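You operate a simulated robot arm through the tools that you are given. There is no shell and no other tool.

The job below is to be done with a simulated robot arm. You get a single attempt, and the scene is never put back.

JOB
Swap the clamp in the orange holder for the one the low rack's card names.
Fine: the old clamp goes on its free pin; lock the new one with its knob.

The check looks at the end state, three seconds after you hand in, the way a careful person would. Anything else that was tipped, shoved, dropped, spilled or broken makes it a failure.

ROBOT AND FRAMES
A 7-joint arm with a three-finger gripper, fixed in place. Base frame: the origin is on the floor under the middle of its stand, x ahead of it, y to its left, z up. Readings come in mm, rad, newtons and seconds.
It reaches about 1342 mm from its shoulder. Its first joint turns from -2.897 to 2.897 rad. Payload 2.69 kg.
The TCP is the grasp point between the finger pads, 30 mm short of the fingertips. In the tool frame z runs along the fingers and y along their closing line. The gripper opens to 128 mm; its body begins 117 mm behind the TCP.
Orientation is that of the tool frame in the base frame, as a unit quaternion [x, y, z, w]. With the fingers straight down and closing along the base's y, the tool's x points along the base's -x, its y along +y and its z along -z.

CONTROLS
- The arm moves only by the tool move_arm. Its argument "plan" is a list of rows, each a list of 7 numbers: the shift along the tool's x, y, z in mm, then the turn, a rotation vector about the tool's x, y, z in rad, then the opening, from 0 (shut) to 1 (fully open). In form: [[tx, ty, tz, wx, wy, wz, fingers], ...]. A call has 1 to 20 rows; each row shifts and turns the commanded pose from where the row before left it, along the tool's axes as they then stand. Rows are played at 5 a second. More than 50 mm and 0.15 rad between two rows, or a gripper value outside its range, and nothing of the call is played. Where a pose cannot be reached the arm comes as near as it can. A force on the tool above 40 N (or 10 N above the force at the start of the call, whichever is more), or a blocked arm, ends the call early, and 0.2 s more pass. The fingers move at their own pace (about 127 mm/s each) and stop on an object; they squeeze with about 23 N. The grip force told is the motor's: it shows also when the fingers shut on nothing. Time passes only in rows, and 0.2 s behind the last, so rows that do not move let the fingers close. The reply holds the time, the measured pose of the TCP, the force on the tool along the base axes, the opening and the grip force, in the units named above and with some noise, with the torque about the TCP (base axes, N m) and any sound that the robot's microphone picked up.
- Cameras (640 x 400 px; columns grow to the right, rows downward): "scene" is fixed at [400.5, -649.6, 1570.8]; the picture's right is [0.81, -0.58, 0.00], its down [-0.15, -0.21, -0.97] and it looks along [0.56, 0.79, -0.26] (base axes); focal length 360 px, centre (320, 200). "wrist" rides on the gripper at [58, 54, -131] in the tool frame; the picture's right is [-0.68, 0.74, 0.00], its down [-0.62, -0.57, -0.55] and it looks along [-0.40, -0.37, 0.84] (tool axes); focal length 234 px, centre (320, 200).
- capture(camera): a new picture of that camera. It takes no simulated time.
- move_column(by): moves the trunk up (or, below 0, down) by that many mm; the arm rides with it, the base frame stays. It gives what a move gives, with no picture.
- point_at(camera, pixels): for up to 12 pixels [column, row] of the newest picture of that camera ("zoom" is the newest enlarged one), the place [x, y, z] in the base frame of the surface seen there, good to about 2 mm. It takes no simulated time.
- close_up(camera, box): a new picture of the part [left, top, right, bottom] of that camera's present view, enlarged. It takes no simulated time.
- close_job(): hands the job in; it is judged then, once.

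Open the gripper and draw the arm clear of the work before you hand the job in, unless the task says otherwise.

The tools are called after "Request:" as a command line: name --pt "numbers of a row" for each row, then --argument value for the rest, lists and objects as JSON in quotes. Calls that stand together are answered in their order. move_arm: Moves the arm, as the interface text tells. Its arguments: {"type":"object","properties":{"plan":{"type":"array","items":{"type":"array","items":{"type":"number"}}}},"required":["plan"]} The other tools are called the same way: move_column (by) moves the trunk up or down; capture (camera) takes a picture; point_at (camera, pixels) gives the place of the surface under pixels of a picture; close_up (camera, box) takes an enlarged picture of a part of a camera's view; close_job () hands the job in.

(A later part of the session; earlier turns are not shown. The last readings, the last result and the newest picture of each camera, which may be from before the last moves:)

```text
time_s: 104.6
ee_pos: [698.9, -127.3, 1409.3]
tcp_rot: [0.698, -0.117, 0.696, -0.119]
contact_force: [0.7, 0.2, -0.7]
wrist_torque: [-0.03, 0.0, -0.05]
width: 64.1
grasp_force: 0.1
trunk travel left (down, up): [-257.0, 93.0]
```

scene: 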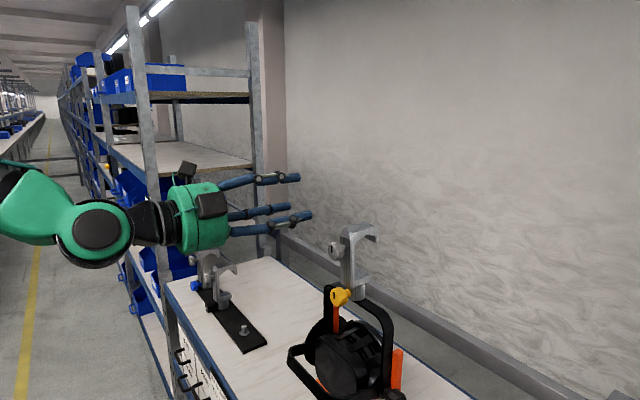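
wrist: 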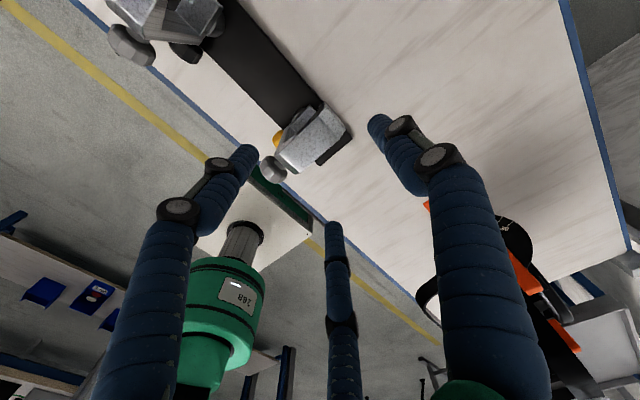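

+1.9 rad is fine. I roll back to about −1.0 rad so that a single grip gives nearly 3 rad of tightening.

Request:
move_arm --pt "0 0 0 0 0 -0.145 0.5" --pt "0 0 0 0 0 -0.145 0.5" --pt "0 0 0 0 0 -0.145 0.5" --pt "0 0 0 0 0 -0.145 0.5" --pt "0 0 0 0 0 -0.145 0.5" --pt "0 0 0 0 0 -0.145 0.5" --pt "0 0 0 0 0 -0.145 0.5" --pt "0 0 0 0 0 -0.145 0.5" --pt "0 0 0 0 0 -0.145 0.5" --pt "0 0 0 0 0 -0.145 0.5" --pt "0 0 0 0 0 -0.145 0.5" --pt "0 0 0 0 0 -0.145 0.5" --pt "0 0 0 0 0 -0.145 0.5" --pt "0 0 0 0 0 -0.145 0.5" --pt "0 0 0 0 0 -0.145 0.5" --pt "0 0 0 0 0 -0.145 0.5" --pt "0 0 0 0 0 -0.145 0.5" --pt "0 0 0 0 0 -0.145 0.5" --pt "0 0 0 0 0 -0.145 0.5" --pt "0 0 0 0 0 -0.145 0.5"

Request:
move_column --by -224

Request:
capture --camera "wrist"

Request:
capture --camera "scene"

```text
time_s: 108.8
ee_pos: [699.0, -126.9, 1409.2]
tcp_rot: [0.199, 0.679, 0.201, 0.677]
contact_force: [-0.5, -0.3, 0.3]
wrist_torque: [0.02, 0.0, 0.03]
width: 64.3
grasp_force: 0.1
trunk travel left (down, up): [-257.0, 93.0]
```

```text
time_s: 111.2
ee_pos: [698.8, -126.6, 1185.2]
tcp_rot: [0.2, 0.679, 0.201, 0.677]
contact_force: [-0.3, -0.5, 0.5]
wrist_torque: [0.01, -0.02, -0.02]
width: 63.9
grasp_force: 0.0
trunk travel left (down, up): [-33.0, 317.0]
```

```text
taken
```

wrist: 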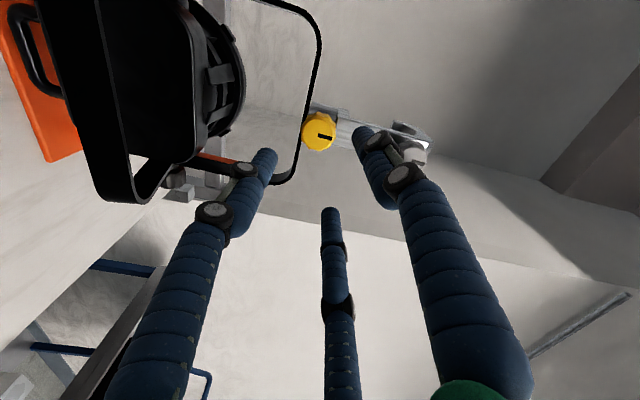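

```text
taken
```

scene: 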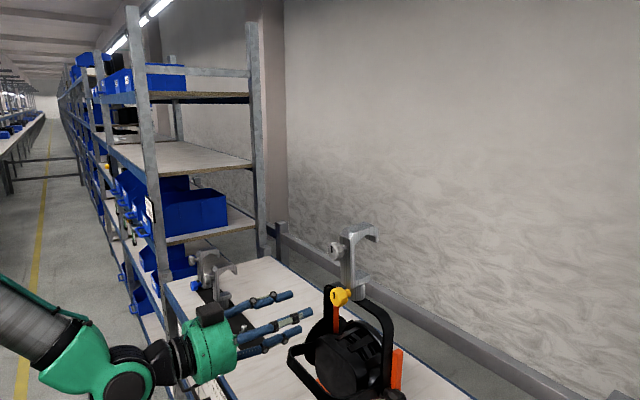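

Aligned in front with roll −1.0. I zoom the wrist view on the yellow knob at (319,131) and measure its face.

Request:
close_up --camera "wrist" --box '[290, 100, 350, 160]'

Request:
point_at --camera "zoom" --pixels '[[310, 215], [340, 235], [270, 170], [380, 230], [310, 290], [310, 130], [240, 200], [360, 150], [360, 280], [260, 260], [300, 220], [400, 200]]'

```text
6.67 times, centred on (320, 130) of wrist
```

zoom: 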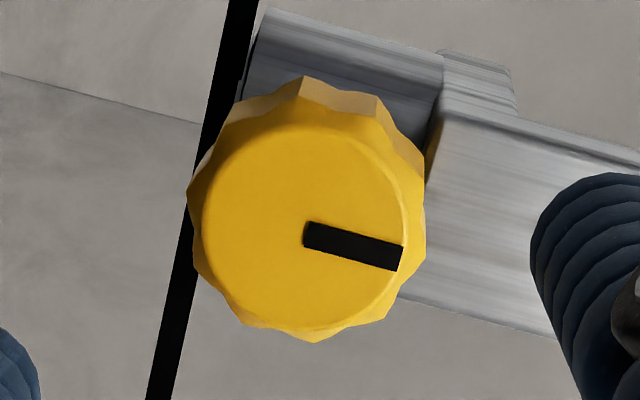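

```text
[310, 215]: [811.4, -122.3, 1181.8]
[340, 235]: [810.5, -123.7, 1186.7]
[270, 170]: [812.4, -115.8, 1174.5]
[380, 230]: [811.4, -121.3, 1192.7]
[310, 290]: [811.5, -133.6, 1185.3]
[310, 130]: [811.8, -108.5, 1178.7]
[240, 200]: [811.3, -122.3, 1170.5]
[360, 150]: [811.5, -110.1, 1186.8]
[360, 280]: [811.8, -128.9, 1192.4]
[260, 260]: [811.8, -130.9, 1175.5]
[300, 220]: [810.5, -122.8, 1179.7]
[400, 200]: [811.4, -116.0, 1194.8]
```

Yellow knob face centre ≈ (811, −124.4, 1181.5), mark pointing up. I pitch the hand up 3° to match the leaning knob and approach to ~30 mm short.

Request:
move_arm --pt "0 0 0 -0.028 -0.0437 0 0.5" --pt "9.2 -3.3 0 0 0 0 0.5" --pt "0 0 25 0 0 0 0.5" --pt "0 0 25 0 0 0 0.5" --pt "0 0 26 0 0 0 0.5" --pt "0 0 0 0 0 0 0.5"

Request:
close_up --camera "wrist" --box '[270, 100, 370, 200]'

Request:
close_up --camera "scene" --box '[260, 210, 400, 350]'

```text
time_s: 112.6
ee_pos: [776.3, -124.7, 1177.0]
tcp_rot: [0.196, 0.661, 0.206, 0.694]
contact_force: [0.4, -0.3, 0.3]
wrist_torque: [-0.01, -0.01, -0.01]
width: 64.0
grasp_force: 0.0
trunk travel left (down, up): [-33.0, 317.0]
```

```text
4.00 times, centred on (320, 150) of wrist
```

zoom: 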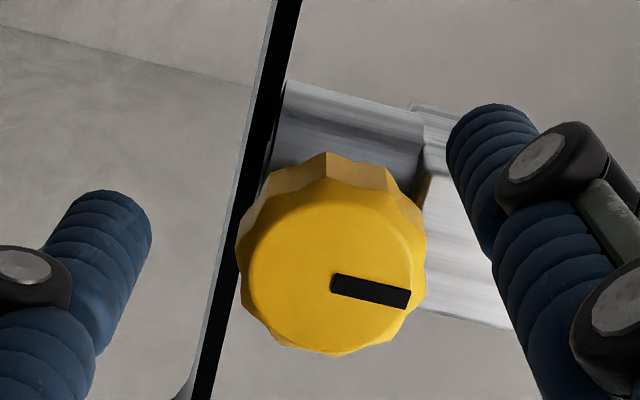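

```text
2.86 times, centred on (330, 280) of scene
```

zoom: 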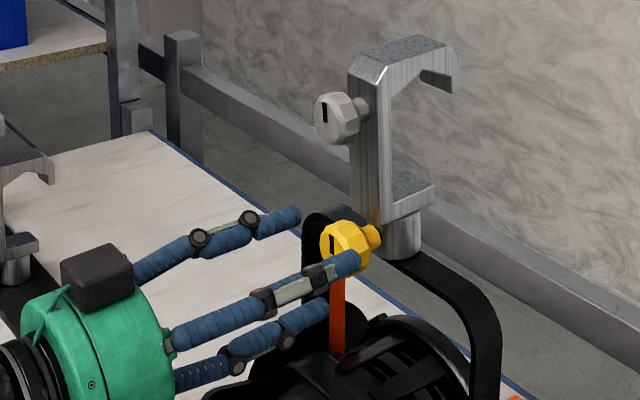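

Nearly there; I re-measure the knob face from this closer view to fine-tune centring.

Request:
point_at --camera "zoom" --pixels '[[330, 272], [260, 272], [400, 272], [330, 340], [330, 205], [280, 225], [380, 225], [280, 320], [375, 325], [335, 285], [408, 298], [330, 260]]'

Request:
move_arm --pt "0 0 0 0 0 0 0.5"

```text
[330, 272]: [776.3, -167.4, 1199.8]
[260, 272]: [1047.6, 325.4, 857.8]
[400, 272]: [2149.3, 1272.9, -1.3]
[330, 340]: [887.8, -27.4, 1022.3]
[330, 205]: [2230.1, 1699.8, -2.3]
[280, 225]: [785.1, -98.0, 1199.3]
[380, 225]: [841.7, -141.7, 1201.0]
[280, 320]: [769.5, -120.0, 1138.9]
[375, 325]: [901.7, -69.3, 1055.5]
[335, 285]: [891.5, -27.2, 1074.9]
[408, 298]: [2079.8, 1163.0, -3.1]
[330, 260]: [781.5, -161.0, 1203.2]
```

```text
time_s: 113.0
ee_pos: [775.1, -124.5, 1177.5]
tcp_rot: [0.194, 0.661, 0.207, 0.694]
contact_force: [-0.2, -0.2, -0.1]
wrist_torque: [0.05, 0.02, 0.02]
width: 64.0
grasp_force: 0.1
trunk travel left (down, up): [-33.0, 317.0]
```

Those points were taken from the scene zoom by mistake; I retake the wrist zoom and measure the knob there.

Request:
close_up --camera "wrist" --box '[270, 100, 370, 200]'

Request:
point_at --camera "zoom" --pixels '[[330, 272], [260, 272], [400, 272], [330, 340], [330, 205], [280, 225], [380, 225], [280, 320], [375, 325], [335, 285], [408, 298], [330, 260]]'

```text
4.00 times, centred on (320, 150) of wrist
```

zoom: 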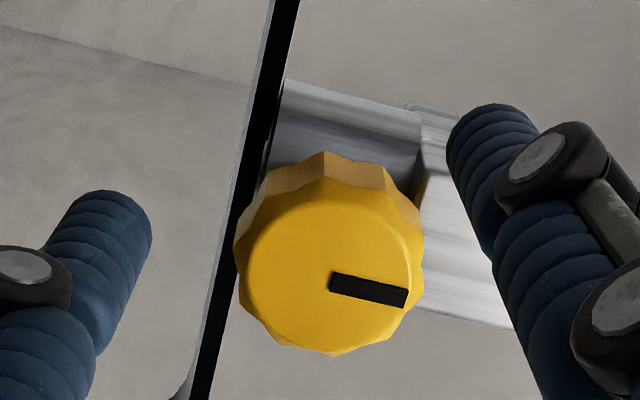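

```text
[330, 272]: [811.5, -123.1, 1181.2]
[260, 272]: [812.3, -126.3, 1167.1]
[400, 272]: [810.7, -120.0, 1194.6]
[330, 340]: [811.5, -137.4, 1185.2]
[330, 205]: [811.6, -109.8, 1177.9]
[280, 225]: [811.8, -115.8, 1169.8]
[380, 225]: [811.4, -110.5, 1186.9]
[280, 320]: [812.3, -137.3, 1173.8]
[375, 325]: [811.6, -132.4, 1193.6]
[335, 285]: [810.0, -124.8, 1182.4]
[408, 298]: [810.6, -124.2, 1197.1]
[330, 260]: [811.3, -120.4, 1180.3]
```

Knob centre is (811.3, −124, 1181.2). I correct (+0.6 y, +2 z), advance to straddle the knob, and close on it.

Request:
move_arm --pt "-1.4 1.6 0 0 0 0 0.5" --pt "0 0 10 0 0 0 0.5" --pt "0 0 10 0 0 0 0.5" --pt "0 0 10 0 0 0 0.5" --pt "0 0 0 0 0 0 0.5"

Request:
capture --camera "wrist"

Request:
close_up --camera "scene" --box '[280, 220, 390, 330]'

```text
time_s: 114.2
ee_pos: [804.7, -123.4, 1182.1]
tcp_rot: [0.195, 0.661, 0.207, 0.694]
contact_force: [0.3, -0.7, 0.1]
wrist_torque: [-0.02, 0.0, -0.01]
width: 64.3
grasp_force: 0.0
trunk travel left (down, up): [-33.0, 317.0]
```

```text
taken
```

wrist: 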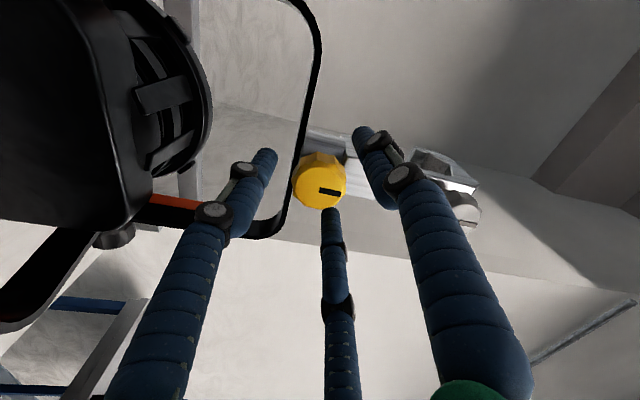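

```text
3.64 times, centred on (335, 275) of scene
```

zoom: 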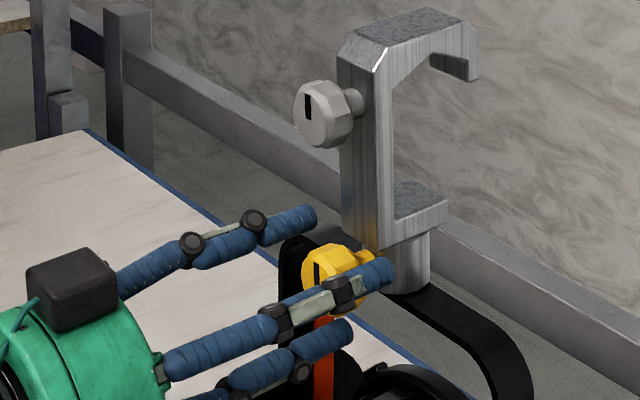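

Fingers surround the knob. I close in small increments so the loose clamp is not knocked.

Request:
move_arm --pt "0 0 0 0 0 0 0.4" --pt "0 0 0 0 0 0 0.34" --pt "0 0 0 0 0 0 0.31" --pt "0 0 0 0 0 0 0.29" --pt "0 0 0 0 0 0 0.27" --pt "0 0 0 0 0 0 0.2" --pt "0 0 0 0 0 0 0.0" --pt "0 0 0 0 0 0 0.0"

Request:
close_up --camera "scene" --box '[280, 210, 400, 330]'

Request:
close_up --camera "wrist" --box '[260, 110, 380, 230]'

```text
time_s: 116.0
ee_pos: [805.4, -123.2, 1181.3]
tcp_rot: [0.195, 0.661, 0.206, 0.694]
contact_force: [0.8, -1.8, 0.1]
wrist_torque: [0.04, 0.06, -0.18]
width: 36.7
grasp_force: 23.3
trunk travel left (down, up): [-33.0, 317.0]
```

```text
3.33 times, centred on (340, 270) of scene
```

zoom: 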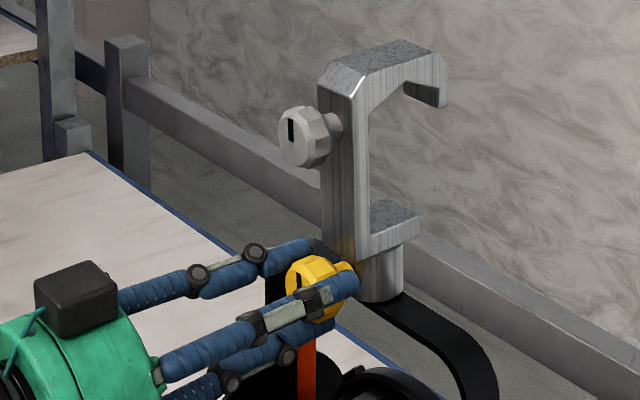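

```text
3.33 times, centred on (320, 170) of wrist
```

zoom: 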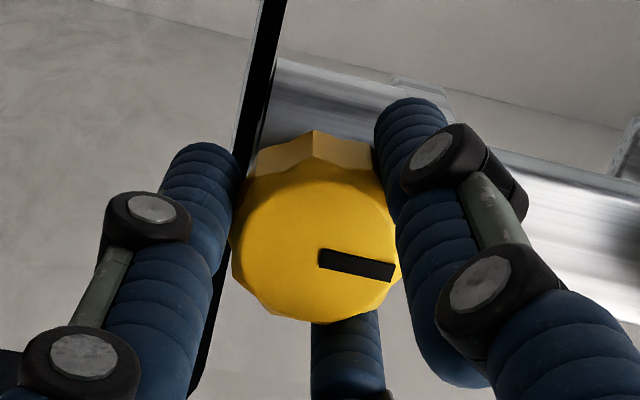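

Gripped with low forces. I check the clamp's current lean with points on its back face and top.

Request:
close_up --camera "scene" --box '[300, 210, 400, 320]'

Request:
point_at --camera "zoom" --pixels '[[295, 110], [315, 110], [300, 225], [320, 225], [320, 70], [370, 55], [345, 310], [360, 300], [330, 170], [310, 170], [380, 240], [350, 240]]'

```text
3.64 times, centred on (350, 265) of scene
```

zoom: 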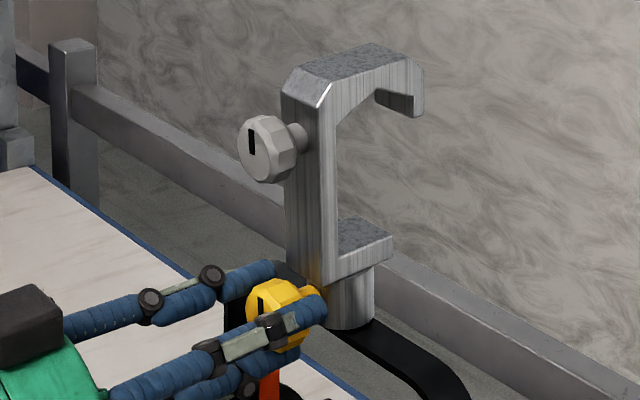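

```text
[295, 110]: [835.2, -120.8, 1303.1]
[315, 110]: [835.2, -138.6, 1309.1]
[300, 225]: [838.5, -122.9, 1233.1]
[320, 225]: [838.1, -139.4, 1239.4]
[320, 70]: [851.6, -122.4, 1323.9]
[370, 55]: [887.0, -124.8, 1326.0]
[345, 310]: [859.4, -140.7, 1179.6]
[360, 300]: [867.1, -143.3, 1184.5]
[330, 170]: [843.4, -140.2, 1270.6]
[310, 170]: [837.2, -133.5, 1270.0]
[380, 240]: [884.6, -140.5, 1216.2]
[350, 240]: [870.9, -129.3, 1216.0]
```

Lean is ~2.5°. I gently rotate the gripped clamp upright about the spigot base (0.045 rad, lifting the knob 2.9 mm).

Request:
move_arm --pt "-0.8 0.52 0.26 0.0081 0.0126 0 0.0" --pt "-0.8 0.52 0.26 0.0081 0.0126 0 0.0" --pt "-0.8 0.52 0.26 0.0081 0.0126 0 0.0" --pt "0 0 0 0 0 0 0.0"

Request:
close_up --camera "scene" --box '[300, 210, 400, 320]'

Request:
point_at --camera "zoom" --pixels '[[295, 110], [315, 110], [300, 225], [320, 225], [320, 70], [370, 55], [345, 310], [360, 300], [330, 170], [310, 170], [380, 240], [350, 325]]'

```text
time_s: 117.0
ee_pos: [804.7, -123.8, 1185.3]
tcp_rot: [0.198, 0.677, 0.202, 0.679]
contact_force: [-0.2, -0.8, 0.2]
wrist_torque: [-0.04, 0.1, -0.01]
width: 36.4
grasp_force: 23.1
trunk travel left (down, up): [-33.0, 317.0]
```

```text
3.64 times, centred on (350, 265) of scene
```

zoom: 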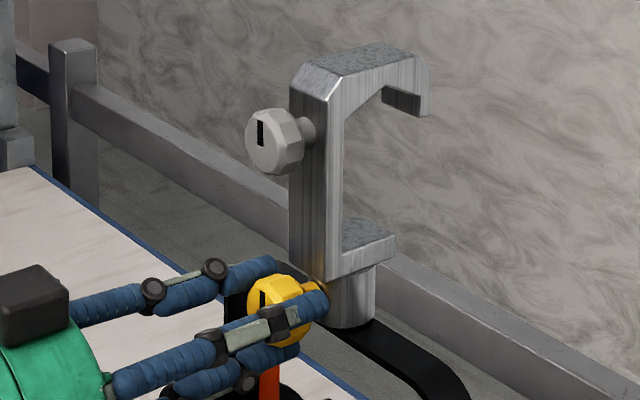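

```text
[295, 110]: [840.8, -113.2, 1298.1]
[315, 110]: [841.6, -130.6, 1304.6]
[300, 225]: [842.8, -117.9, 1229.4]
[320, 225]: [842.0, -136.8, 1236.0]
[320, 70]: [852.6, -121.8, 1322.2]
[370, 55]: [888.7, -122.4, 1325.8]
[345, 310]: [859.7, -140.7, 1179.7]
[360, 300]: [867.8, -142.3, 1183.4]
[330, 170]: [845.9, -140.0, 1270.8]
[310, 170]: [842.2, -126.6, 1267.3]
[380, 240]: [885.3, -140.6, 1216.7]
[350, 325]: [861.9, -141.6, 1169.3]
```

Clamp is upright (within 1°) and seated. I start tightening: +0.5 rad clockwise, watching torque and sound.

Request:
move_arm --pt "0 0 0 0 0 0.08 0.0" --pt "0 0 0 0 0 0.08 0.0" --pt "0 0 0 0 0 0.08 0.0" --pt "0 0 0 0 0 0.08 0.0" --pt "0 0 0 0 0 0.08 0.0" --pt "0 0 0 0 0 0.08 0.0" --pt "0 0 0 0 0 0 0.0"

Request:
close_up --camera "scene" --box '[300, 210, 400, 320]'

Request:
close_up --camera "wrist" --box '[260, 110, 380, 230]'

```text
time_s: 118.6
ee_pos: [805.7, -124.0, 1184.2]
tcp_rot: [0.355, 0.61, 0.359, 0.611]
contact_force: [1.1, -2.1, 0.5]
wrist_torque: [-0.01, 0.15, -0.09]
width: 36.6
grasp_force: 23.2
trunk travel left (down, up): [-33.0, 317.0]
```

```text
3.64 times, centred on (350, 265) of scene
```

zoom: 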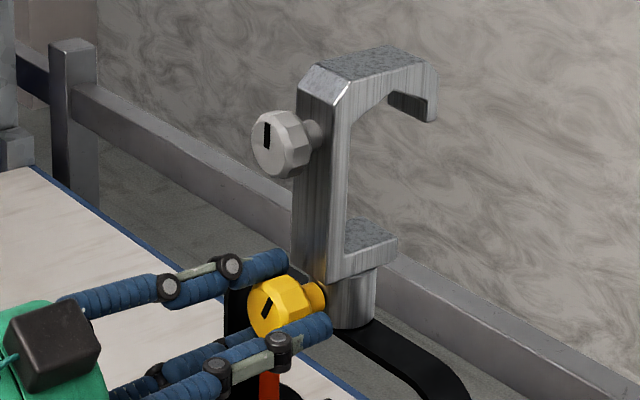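

```text
3.33 times, centred on (320, 170) of wrist
```

zoom: 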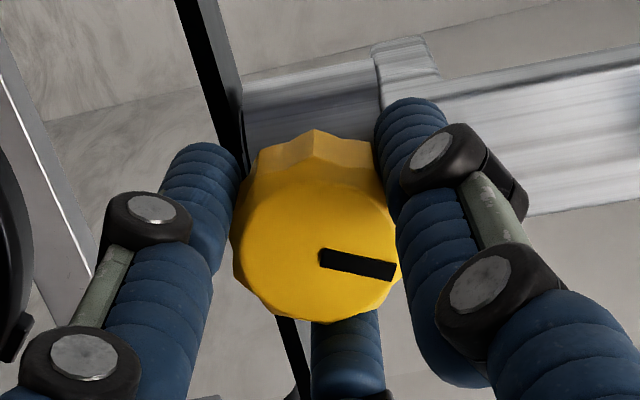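

The knob turns with the hand, but the clamp is being dragged to lean sideways (top toward −y). I measure that lean.

Request:
close_up --camera "scene" --box '[300, 210, 400, 320]'

Request:
point_at --camera "zoom" --pixels '[[345, 110], [340, 150], [335, 200], [333, 250], [320, 110], [310, 200], [340, 75], [385, 60], [345, 310], [360, 300], [380, 245], [350, 325]]'

```text
3.64 times, centred on (350, 265) of scene
```

zoom: 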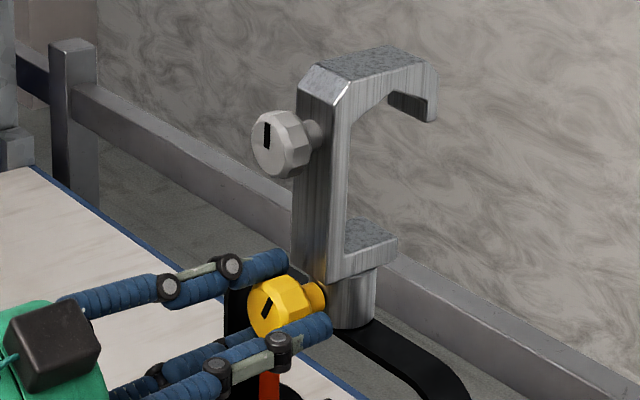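

```text
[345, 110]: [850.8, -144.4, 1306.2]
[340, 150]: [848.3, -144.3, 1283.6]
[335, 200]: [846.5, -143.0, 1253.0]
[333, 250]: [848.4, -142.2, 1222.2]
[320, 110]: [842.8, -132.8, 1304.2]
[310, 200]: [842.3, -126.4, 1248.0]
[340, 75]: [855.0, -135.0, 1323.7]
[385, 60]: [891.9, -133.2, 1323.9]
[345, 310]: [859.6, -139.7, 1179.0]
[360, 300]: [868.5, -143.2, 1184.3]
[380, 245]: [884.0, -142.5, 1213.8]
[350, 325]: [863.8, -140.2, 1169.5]
```

The sideways lean is just 1.5°. I continue tightening another 0.5 rad and recheck.

Request:
move_arm --pt "0 0 0 0 0 0.08 0.0" --pt "0 0 0 0 0 0.08 0.0" --pt "0 0 0 0 0 0.08 0.0" --pt "0 0 0 0 0 0.08 0.0" --pt "0 0 0 0 0 0.08 0.0" --pt "0 0 0 0 0 0.08 0.0" --pt "0 0 0 0 0 0 0.0"

Request:
close_up --camera "scene" --box '[300, 210, 400, 320]'

Request:
point_at --camera "zoom" --pixels '[[345, 110], [340, 150], [338, 200], [335, 250], [320, 110], [310, 200], [340, 75], [385, 60], [345, 310], [360, 300], [380, 245], [350, 325]]'

Request:
close_up --camera "wrist" --box '[260, 110, 380, 230]'

```text
time_s: 120.2
ee_pos: [806.5, -123.9, 1184.4]
tcp_rot: [0.489, 0.508, 0.494, 0.509]
contact_force: [-0.3, -1.5, -0.5]
wrist_torque: [-0.04, 0.12, -0.09]
width: 36.7
grasp_force: 23.1
trunk travel left (down, up): [-33.0, 317.0]
```

```text
3.64 times, centred on (350, 265) of scene
```

zoom: 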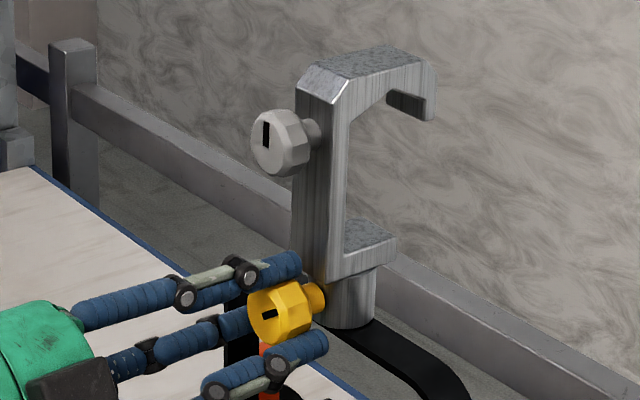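

```text
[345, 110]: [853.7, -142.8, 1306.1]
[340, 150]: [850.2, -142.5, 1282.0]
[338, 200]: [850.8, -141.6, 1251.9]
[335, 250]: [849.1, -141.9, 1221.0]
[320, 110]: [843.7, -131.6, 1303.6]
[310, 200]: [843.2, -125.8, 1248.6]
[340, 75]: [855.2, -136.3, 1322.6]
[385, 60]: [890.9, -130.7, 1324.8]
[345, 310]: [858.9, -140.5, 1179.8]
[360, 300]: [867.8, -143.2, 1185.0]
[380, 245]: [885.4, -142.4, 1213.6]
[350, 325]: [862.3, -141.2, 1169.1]
```

```text
3.33 times, centred on (320, 170) of wrist
```

zoom: 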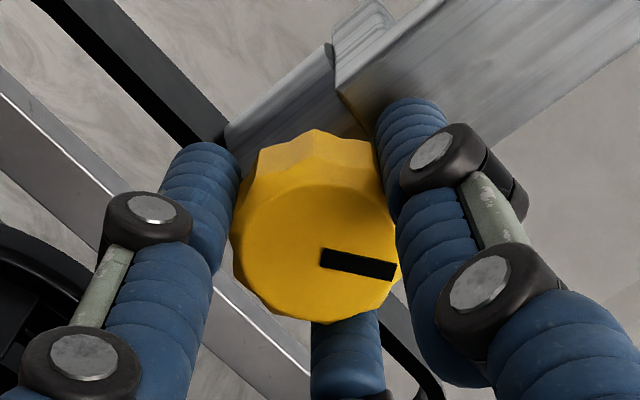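

The clamp is vertical again, knob at ~0.96 rad. I continue another 0.64 rad.

Request:
move_arm --pt "0 0 0 0 0 0.08 0.0" --pt "0 0 0 0 0 0.08 0.0" --pt "0 0 0 0 0 0.08 0.0" --pt "0 0 0 0 0 0.08 0.0" --pt "0 0 0 0 0 0.08 0.0" --pt "0 0 0 0 0 0.08 0.0" --pt "0 0 0 0 0 0.08 0.0" --pt "0 0 0 0 0 0.08 0.0" --pt "0 0 0 0 0 0 0.0"

Request:
close_up --camera "scene" --box '[300, 210, 400, 320]'

Request:
close_up --camera "wrist" --box '[260, 110, 380, 230]'

```text
time_s: 122.2
ee_pos: [807.3, -123.2, 1183.8]
tcp_rot: [0.624, 0.33, 0.628, 0.328]
contact_force: [0.0, -1.3, 0.2]
wrist_torque: [-0.01, 0.11, -0.13]
width: 36.7
grasp_force: 22.9
trunk travel left (down, up): [-33.0, 317.0]
```

```text
3.64 times, centred on (350, 265) of scene
```

zoom: 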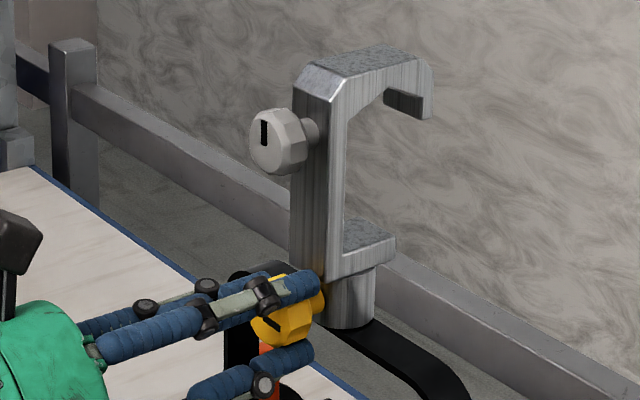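

```text
3.33 times, centred on (320, 170) of wrist
```

zoom: 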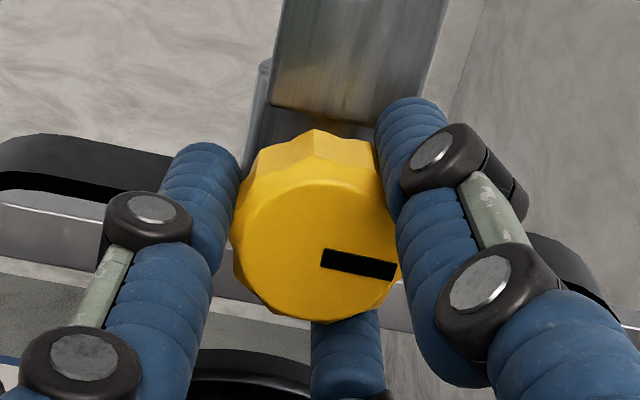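

No resistance yet at 1.6 rad. I continue another 0.64 rad.

Request:
move_arm --pt "0 0 0 0 0 0.08 0.0" --pt "0 0 0 0 0 0.08 0.0" --pt "0 0 0 0 0 0.08 0.0" --pt "0 0 0 0 0 0.08 0.0" --pt "0 0 0 0 0 0.08 0.0" --pt "0 0 0 0 0 0.08 0.0" --pt "0 0 0 0 0 0.08 0.0" --pt "0 0 0 0 0 0.08 0.0" --pt "0 0 0 0 0 0 0.0"

Request:
close_up --camera "scene" --box '[300, 210, 400, 320]'

Request:
close_up --camera "wrist" --box '[260, 110, 380, 230]'

```text
time_s: 124.2
ee_pos: [806.2, -124.2, 1186.1]
tcp_rot: [0.695, 0.116, 0.7, 0.115]
contact_force: [0.2, -2.3, -1.2]
wrist_torque: [0.02, 0.06, -0.19]
width: 36.5
grasp_force: 22.6
trunk travel left (down, up): [-33.0, 317.0]
```

```text
3.64 times, centred on (350, 265) of scene
```

zoom: 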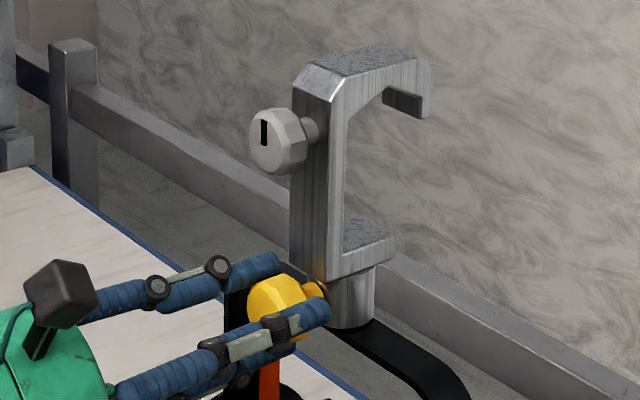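

```text
3.33 times, centred on (320, 170) of wrist
```

zoom: 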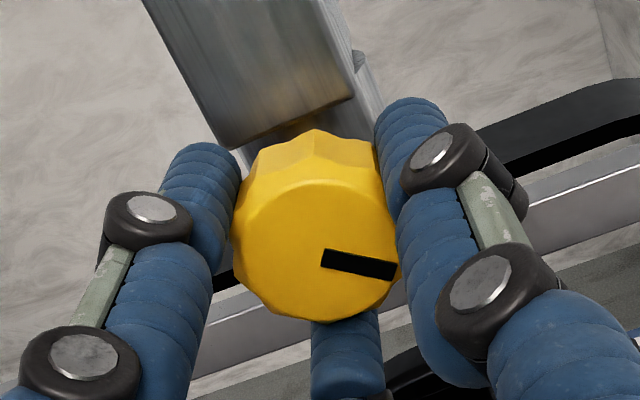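

2.24 rad so far and still easy. I continue another 0.56 rad, up to the roll I tested.

Request:
move_arm --pt "0 0 0 0 0 0.08 0.0" --pt "0 0 0 0 0 0.08 0.0" --pt "0 0 0 0 0 0.08 0.0" --pt "0 0 0 0 0 0.08 0.0" --pt "0 0 0 0 0 0.08 0.0" --pt "0 0 0 0 0 0.08 0.0" --pt "0 0 0 0 0 0.08 0.0" --pt "0 0 0 0 0 0 0.0"

Request:
close_up --camera "wrist" --box '[260, 110, 380, 230]'

Request:
close_up --camera "scene" --box '[300, 210, 400, 320]'

```text
time_s: 126.0
ee_pos: [806.4, -123.4, 1185.6]
tcp_rot: [0.701, -0.081, 0.704, -0.083]
contact_force: [0.4, -6.5, -1.4]
wrist_torque: [0.01, 0.27, -0.35]
width: 36.7
grasp_force: 23.1
trunk travel left (down, up): [-33.0, 317.0]
```

```text
3.33 times, centred on (320, 170) of wrist
```

zoom: 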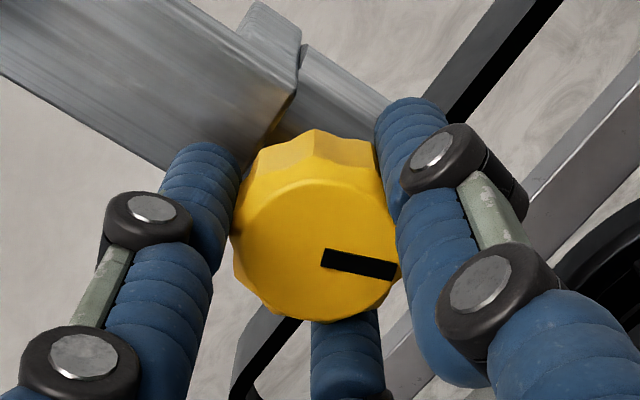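

```text
3.64 times, centred on (350, 265) of scene
```

zoom: 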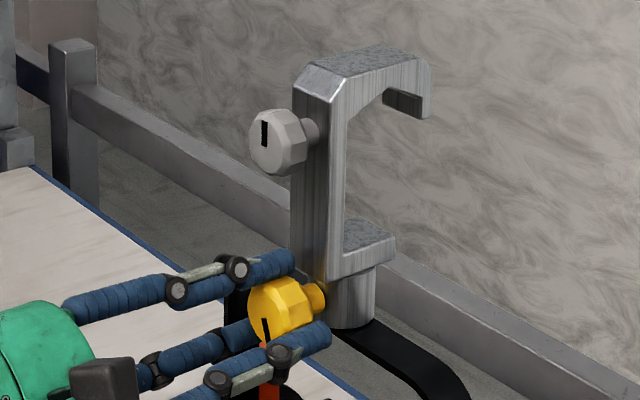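

Now at ~2.8 rad the side force has grown to 6.5 N, suggesting the clamp is firm. I test firmness with a 1.5 mm upward nudge while holding the knob.

Request:
move_arm --pt "0.18 0.78 0 0 0 0 0.0" --pt "0 0 0 0 0 0 0.0"

Request:
move_arm --pt "1.46 -0.34 0 0 0 0 0.0" --pt "0 0 0 0 0 0 0.0"

```text
time_s: 126.6
ee_pos: [806.2, -124.5, 1184.6]
tcp_rot: [0.701, -0.079, 0.704, -0.083]
contact_force: [0.2, 0.4, -0.3]
wrist_torque: [0.03, 0.12, 0.01]
width: 36.7
grasp_force: 23.5
trunk travel left (down, up): [-33.0, 317.0]
```

```text
time_s: 127.2
ee_pos: [806.1, -124.9, 1186.9]
tcp_rot: [0.701, -0.08, 0.704, -0.085]
contact_force: [0.9, 0.3, -2.1]
wrist_torque: [0.0, 0.12, 0.01]
width: 36.7
grasp_force: 22.9
trunk travel left (down, up): [-33.0, 317.0]
```

The lift only shows the clamp's own weight (−2 N), so it is still loose; more turning is needed. I set it back down, open, and back off 40 mm to re-grip.

Request:
move_arm --pt "-1.46 0.34 0 0 0 0 0.0" --pt "0 0 0 0 0 0 0.0" --pt "0 0 0 0 0 0 0.3" --pt "0 0 0 0 0 0 0.33" --pt "0 0 0 0 0 0 0.4" --pt "0 0 0 0 0 0 0.5" --pt "0 0 -10 0 0 0 0.5" --pt "0 0 -15 0 0 0 0.5" --pt "0 0 -15 0 0 0 0.5" --pt "0 0 0 0 0 0 0.5"

Request:
close_up --camera "scene" --box '[300, 210, 400, 320]'

```text
time_s: 129.4
ee_pos: [764.4, -124.5, 1184.3]
tcp_rot: [0.701, -0.079, 0.704, -0.082]
contact_force: [0.1, 0.0, 0.0]
wrist_torque: [0.01, 0.01, 0.02]
width: 63.8
grasp_force: 0.0
trunk travel left (down, up): [-33.0, 317.0]
```

```text
3.64 times, centred on (350, 265) of scene
```

zoom: 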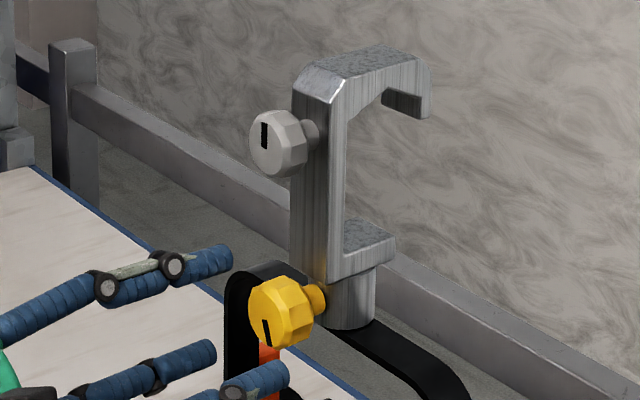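

The mark now points down and the clamp looks upright with the hand off. I measure the lean again.

Request:
point_at --camera "zoom" --pixels '[[305, 110], [320, 110], [300, 225], [320, 225], [325, 75], [370, 55], [345, 310], [360, 300], [338, 170], [310, 170], [340, 110], [335, 250]]'

Request:
move_arm --pt "0 0 0 0 0 0 0.5" --pt "0 0 0 0 0 0 0.5"

Request:
close_up --camera "scene" --box '[300, 210, 400, 320]'

Request:
point_at --camera "zoom" --pixels '[[305, 110], [320, 110], [300, 225], [320, 225], [325, 75], [370, 55], [345, 310], [360, 300], [338, 170], [310, 170], [340, 110], [335, 250]]'

```text
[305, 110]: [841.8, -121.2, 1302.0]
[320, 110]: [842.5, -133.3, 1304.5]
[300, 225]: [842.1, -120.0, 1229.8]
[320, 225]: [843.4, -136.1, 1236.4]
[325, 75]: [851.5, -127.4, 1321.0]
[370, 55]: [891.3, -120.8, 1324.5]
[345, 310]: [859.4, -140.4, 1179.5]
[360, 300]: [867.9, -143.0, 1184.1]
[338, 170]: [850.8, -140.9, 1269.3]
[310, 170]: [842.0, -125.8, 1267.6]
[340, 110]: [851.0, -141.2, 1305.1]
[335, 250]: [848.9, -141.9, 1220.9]
```

```text
time_s: 130.0
ee_pos: [766.0, -125.3, 1183.9]
tcp_rot: [0.701, -0.081, 0.704, -0.084]
contact_force: [-0.4, -0.8, 0.5]
wrist_torque: [-0.01, 0.01, 0.03]
width: 63.9
grasp_force: 0.0
trunk travel left (down, up): [-33.0, 317.0]
```

```text
3.64 times, centred on (350, 265) of scene
```

zoom: 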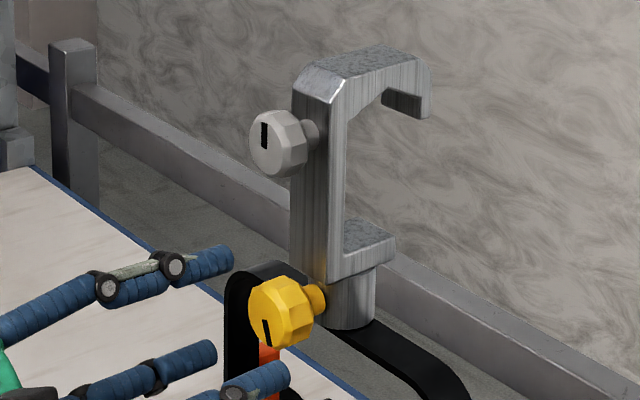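

```text
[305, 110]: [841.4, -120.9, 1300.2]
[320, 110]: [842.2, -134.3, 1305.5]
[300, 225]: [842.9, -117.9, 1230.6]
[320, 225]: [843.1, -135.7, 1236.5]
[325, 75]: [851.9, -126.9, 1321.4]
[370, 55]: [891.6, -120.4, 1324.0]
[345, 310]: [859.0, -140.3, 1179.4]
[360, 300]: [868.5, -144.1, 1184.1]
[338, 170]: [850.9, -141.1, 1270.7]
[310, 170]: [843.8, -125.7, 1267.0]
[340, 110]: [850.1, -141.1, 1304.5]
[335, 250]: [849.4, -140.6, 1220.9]
```

The clamp stays upright (<1°) with the hand off and resisted side load, so it's at least partly clamped. I roll the hand back −2.8 rad here (tips are ahead of the knob face, clear of it) to re-grip and turn further until it resists.

Request:
move_arm --pt "0 0 -10 0 0 -0.14 0.5" --pt "0 0 0 0 0 -0.14 0.5" --pt "0 0 0 0 0 -0.14 0.5" --pt "0 0 0 0 0 -0.14 0.5" --pt "0 0 0 0 0 -0.14 0.5" --pt "0 0 0 0 0 -0.14 0.5" --pt "0 0 0 0 0 -0.14 0.5" --pt "0 0 0 0 0 -0.14 0.5" --pt "0 0 0 0 0 -0.14 0.5" --pt "0 0 0 0 0 -0.14 0.5" --pt "0 0 0 0 0 -0.14 0.5" --pt "0 0 0 0 0 -0.14 0.5" --pt "0 0 0 0 0 -0.14 0.5" --pt "0 0 0 0 0 -0.14 0.5" --pt "0 0 0 0 0 -0.14 0.5" --pt "0 0 0 0 0 -0.14 0.5" --pt "0 0 0 0 0 -0.14 0.5" --pt "0 0 0 0 0 -0.14 0.5" --pt "0 0 0 0 0 -0.14 0.5" --pt "0 0 0 0 0 -0.14 0.5"

Request:
close_up --camera "wrist" --box '[270, 90, 370, 190]'

Request:
point_at --camera "zoom" --pixels '[[330, 240], [320, 200], [340, 280], [290, 240], [370, 240], [330, 220], [330, 260], [310, 300], [350, 200], [300, 210], [360, 280], [320, 240]]'

```text
time_s: 134.2
ee_pos: [757.2, -124.0, 1185.4]
tcp_rot: [0.198, 0.677, 0.201, 0.68]
contact_force: [0.2, -0.3, -0.2]
wrist_torque: [0.03, 0.0, -0.01]
width: 64.2
grasp_force: 0.0
trunk travel left (down, up): [-33.0, 317.0]
```

```text
4.00 times, centred on (320, 140) of wrist
```

zoom: 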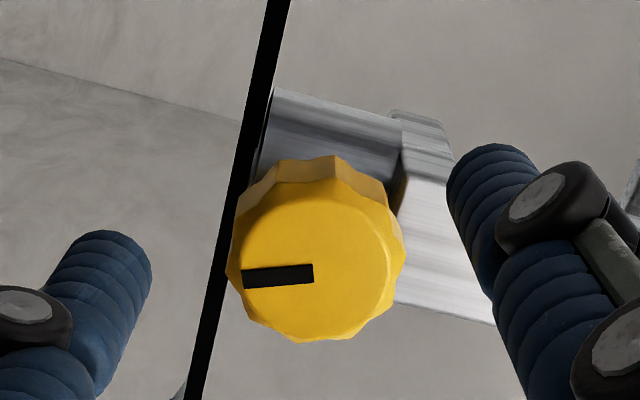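

```text
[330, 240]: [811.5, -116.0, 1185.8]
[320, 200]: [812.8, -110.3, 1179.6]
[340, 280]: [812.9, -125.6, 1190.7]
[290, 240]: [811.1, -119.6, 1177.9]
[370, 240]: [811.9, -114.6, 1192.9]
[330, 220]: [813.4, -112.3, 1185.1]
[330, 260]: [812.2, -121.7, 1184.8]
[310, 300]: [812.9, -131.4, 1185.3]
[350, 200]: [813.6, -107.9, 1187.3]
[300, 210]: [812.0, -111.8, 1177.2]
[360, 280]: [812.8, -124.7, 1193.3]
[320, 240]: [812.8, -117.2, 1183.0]
```

Knob centre now ≈ (−124.1, 1183.7), face x≈812.5. I advance over it again and close slowly.

Request:
move_arm --pt "1.1 -0.9 0 0 0 0 0.5" --pt "0 0 15 0 0 0 0.5" --pt "0 0 15 0 0 0 0.5" --pt "0 0 10 0 0 0 0.5" --pt "0 0 9 0 0 0 0.5" --pt "0 0 0 0 0 0 0.5" --pt "0 0 0 0 0 0 0.4" --pt "0 0 0 0 0 0 0.34" --pt "0 0 0 0 0 0 0.31" --pt "0 0 0 0 0 0 0.29" --pt "0 0 0 0 0 0 0.27" --pt "0 0 0 0 0 0 0.2" --pt "0 0 0 0 0 0 0.0" --pt "0 0 0 0 0 0 0.0"

Request:
close_up --camera "scene" --box '[300, 210, 400, 320]'

Request:
close_up --camera "wrist" --box '[260, 110, 380, 230]'

```text
time_s: 137.2
ee_pos: [803.8, -124.4, 1183.1]
tcp_rot: [0.198, 0.676, 0.201, 0.68]
contact_force: [-0.1, -0.3, 2.6]
wrist_torque: [-0.03, -0.14, -0.03]
width: 36.6
grasp_force: 22.5
trunk travel left (down, up): [-33.0, 317.0]
```

```text
3.64 times, centred on (350, 265) of scene
```

zoom: 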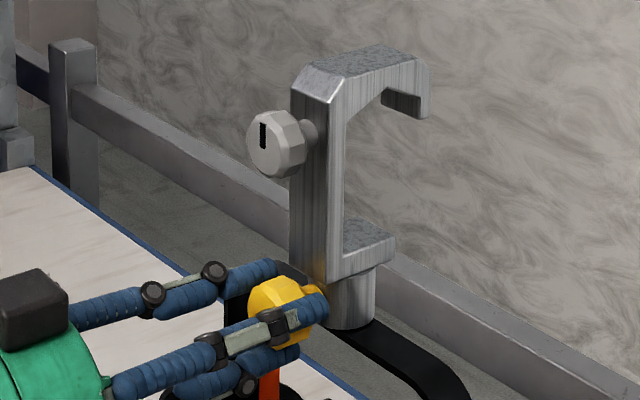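

```text
3.33 times, centred on (320, 170) of wrist
```

zoom: 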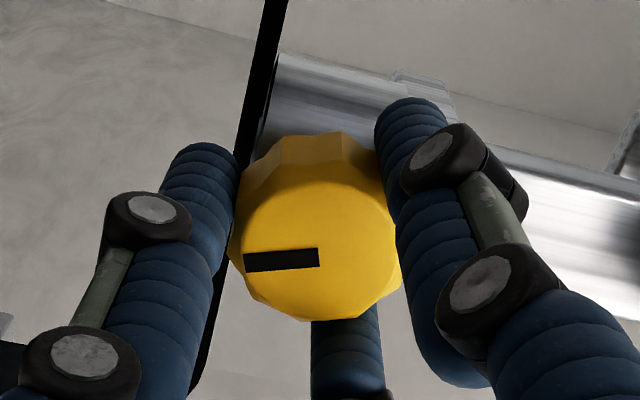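

Re-gripped with small forces. I nudge up 0.8 mm and turn another 0.64 rad clockwise.

Request:
move_arm --pt "-0.67 0.43 0 0 0 0 0.0" --pt "0 0 0 0 0 0.08 0.0" --pt "0 0 0 0 0 0.08 0.0" --pt "0 0 0 0 0 0.08 0.0" --pt "0 0 0 0 0 0.08 0.0" --pt "0 0 0 0 0 0.08 0.0" --pt "0 0 0 0 0 0.08 0.0" --pt "0 0 0 0 0 0.08 0.0" --pt "0 0 0 0 0 0.08 0.0" --pt "0 0 0 0 0 0 0.0"

Request:
close_up --camera "wrist" --box '[260, 110, 380, 230]'

Request:
close_up --camera "scene" --box '[300, 210, 400, 320]'

```text
time_s: 139.4
ee_pos: [804.9, -124.8, 1184.5]
tcp_rot: [0.401, 0.58, 0.405, 0.582]
contact_force: [-0.1, 1.5, -0.6]
wrist_torque: [-0.02, -0.01, 0.06]
width: 36.6
grasp_force: 22.5
trunk travel left (down, up): [-33.0, 317.0]
```

```text
3.33 times, centred on (320, 170) of wrist
```

zoom: 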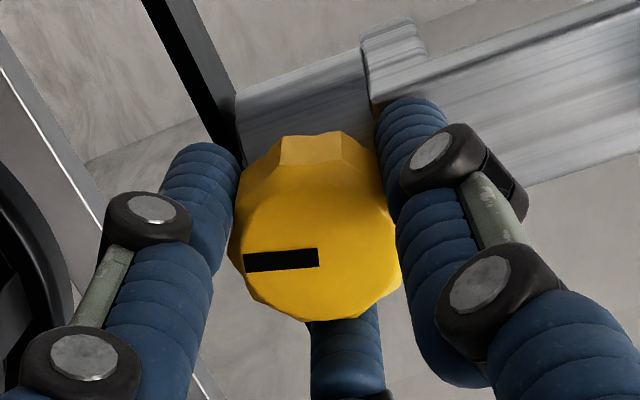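

```text
3.64 times, centred on (350, 265) of scene
```

zoom: 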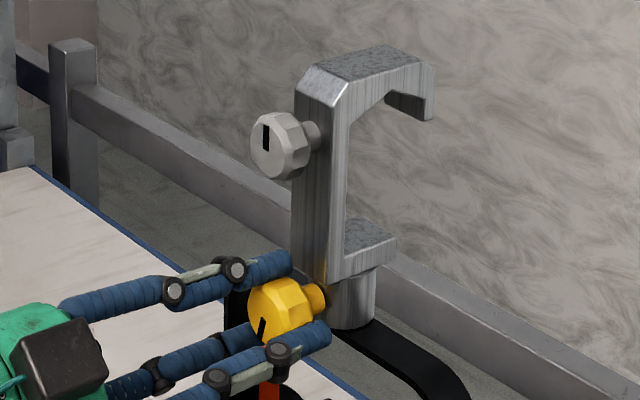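

Still turning freely (total ~3.4 rad). I continue 0.96 rad more.

Request:
move_arm --pt "0 0 0 0 0 0.08 0.0" --pt "0 0 0 0 0 0.08 0.0" --pt "0 0 0 0 0 0.08 0.0" --pt "0 0 0 0 0 0.08 0.0" --pt "0 0 0 0 0 0.08 0.0" --pt "0 0 0 0 0 0.08 0.0" --pt "0 0 0 0 0 0.08 0.0" --pt "0 0 0 0 0 0.08 0.0" --pt "0 0 0 0 0 0.08 0.0" --pt "0 0 0 0 0 0.08 0.0" --pt "0 0 0 0 0 0.08 0.0" --pt "0 0 0 0 0 0.08 0.0" --pt "0 0 0 0 0 0 0.0"

Request:
close_up --camera "wrist" --box '[260, 110, 380, 230]'

Request:
close_up --camera "scene" --box '[300, 210, 400, 320]'

```text
time_s: 142.2
ee_pos: [804.8, -126.1, 1185.0]
tcp_rot: [0.623, 0.329, 0.628, 0.329]
contact_force: [-0.7, -0.1, 0.7]
wrist_torque: [-0.03, 0.0, 0.06]
width: 36.6
grasp_force: 22.7
trunk travel left (down, up): [-33.0, 317.0]
```

```text
3.33 times, centred on (320, 170) of wrist
```

zoom: 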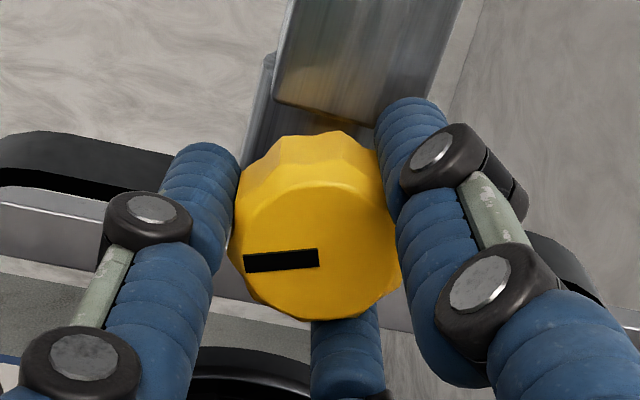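

```text
3.64 times, centred on (350, 265) of scene
```

zoom: 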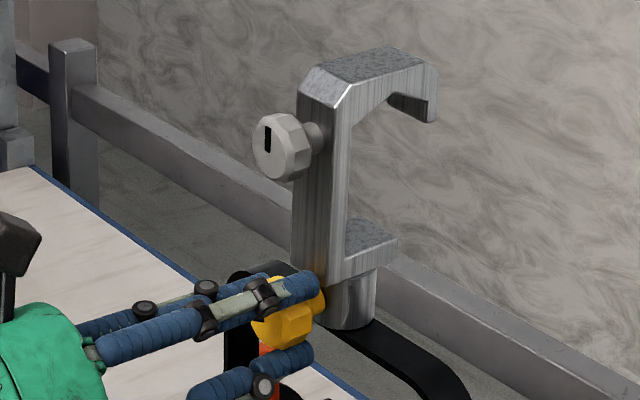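

4.4 rad in total and still no resistance. I turn another 1.2 rad.

Request:
move_arm --pt "0 0 0 0 0 0.08 0.0" --pt "0 0 0 0 0 0.08 0.0" --pt "0 0 0 0 0 0.08 0.0" --pt "0 0 0 0 0 0.08 0.0" --pt "0 0 0 0 0 0.08 0.0" --pt "0 0 0 0 0 0.08 0.0" --pt "0 0 0 0 0 0.08 0.0" --pt "0 0 0 0 0 0.08 0.0" --pt "0 0 0 0 0 0.08 0.0" --pt "0 0 0 0 0 0.08 0.0" --pt "0 0 0 0 0 0.08 0.0" --pt "0 0 0 0 0 0.08 0.0" --pt "0 0 0 0 0 0.08 0.0" --pt "0 0 0 0 0 0.08 0.0" --pt "0 0 0 0 0 0.08 0.0" --pt "0 0 0 0 0 0 0.0"

Request:
close_up --camera "wrist" --box '[260, 110, 380, 230]'

Request:
close_up --camera "scene" --box '[300, 210, 400, 320]'

```text
time_s: 145.6
ee_pos: [804.8, -125.1, 1184.7]
tcp_rot: [0.701, -0.081, 0.704, -0.083]
contact_force: [-0.8, -0.2, -0.8]
wrist_torque: [-0.01, 0.04, 0.02]
width: 36.7
grasp_force: 23.5
trunk travel left (down, up): [-33.0, 317.0]
```

```text
3.33 times, centred on (320, 170) of wrist
```

zoom: 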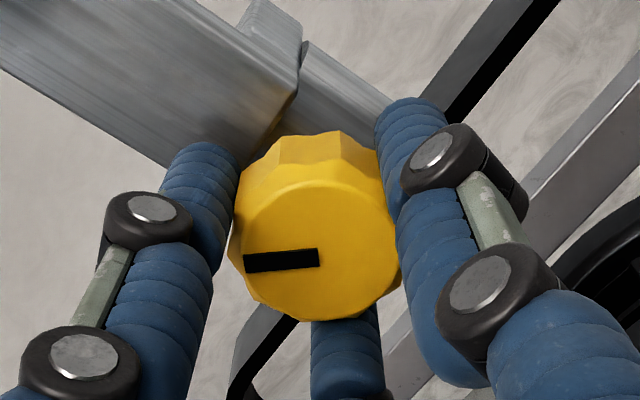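

```text
3.64 times, centred on (350, 265) of scene
```

zoom: 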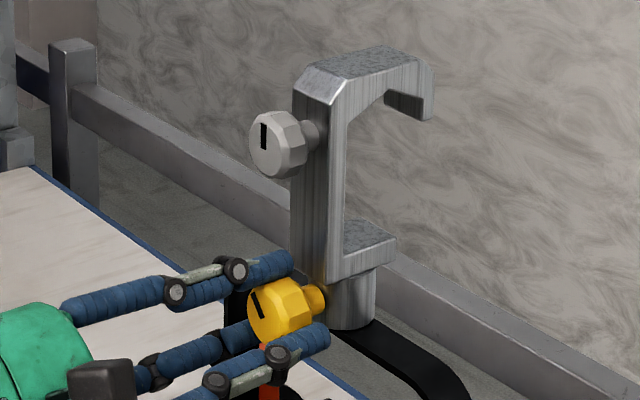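

5.6 rad without torque. I check whether the knob has moved inward along its thread by comparing the stem length with the earlier zoom.

Request:
close_up --camera "scene" --box '[325, 270, 375, 310]'

Request:
point_at --camera "zoom" --pixels '[[150, 210], [200, 180], [250, 260], [300, 220], [315, 230], [325, 200], [360, 200], [300, 100], [340, 100], [400, 240], [390, 295], [120, 230]]'

```text
10.00 times, centred on (350, 290) of scene
```

zoom: 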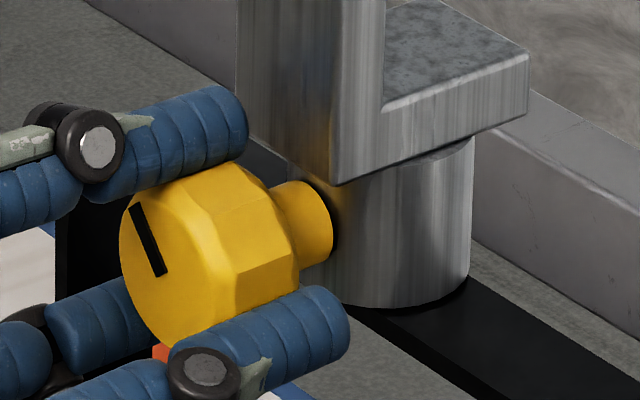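

```text
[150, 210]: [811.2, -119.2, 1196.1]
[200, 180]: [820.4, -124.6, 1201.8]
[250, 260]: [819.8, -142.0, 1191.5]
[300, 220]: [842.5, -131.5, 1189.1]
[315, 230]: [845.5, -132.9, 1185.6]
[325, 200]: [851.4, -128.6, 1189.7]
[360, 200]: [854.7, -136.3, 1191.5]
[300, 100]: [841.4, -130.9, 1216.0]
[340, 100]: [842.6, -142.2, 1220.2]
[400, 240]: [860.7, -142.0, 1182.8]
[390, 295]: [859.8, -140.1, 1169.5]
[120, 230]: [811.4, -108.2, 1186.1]
```

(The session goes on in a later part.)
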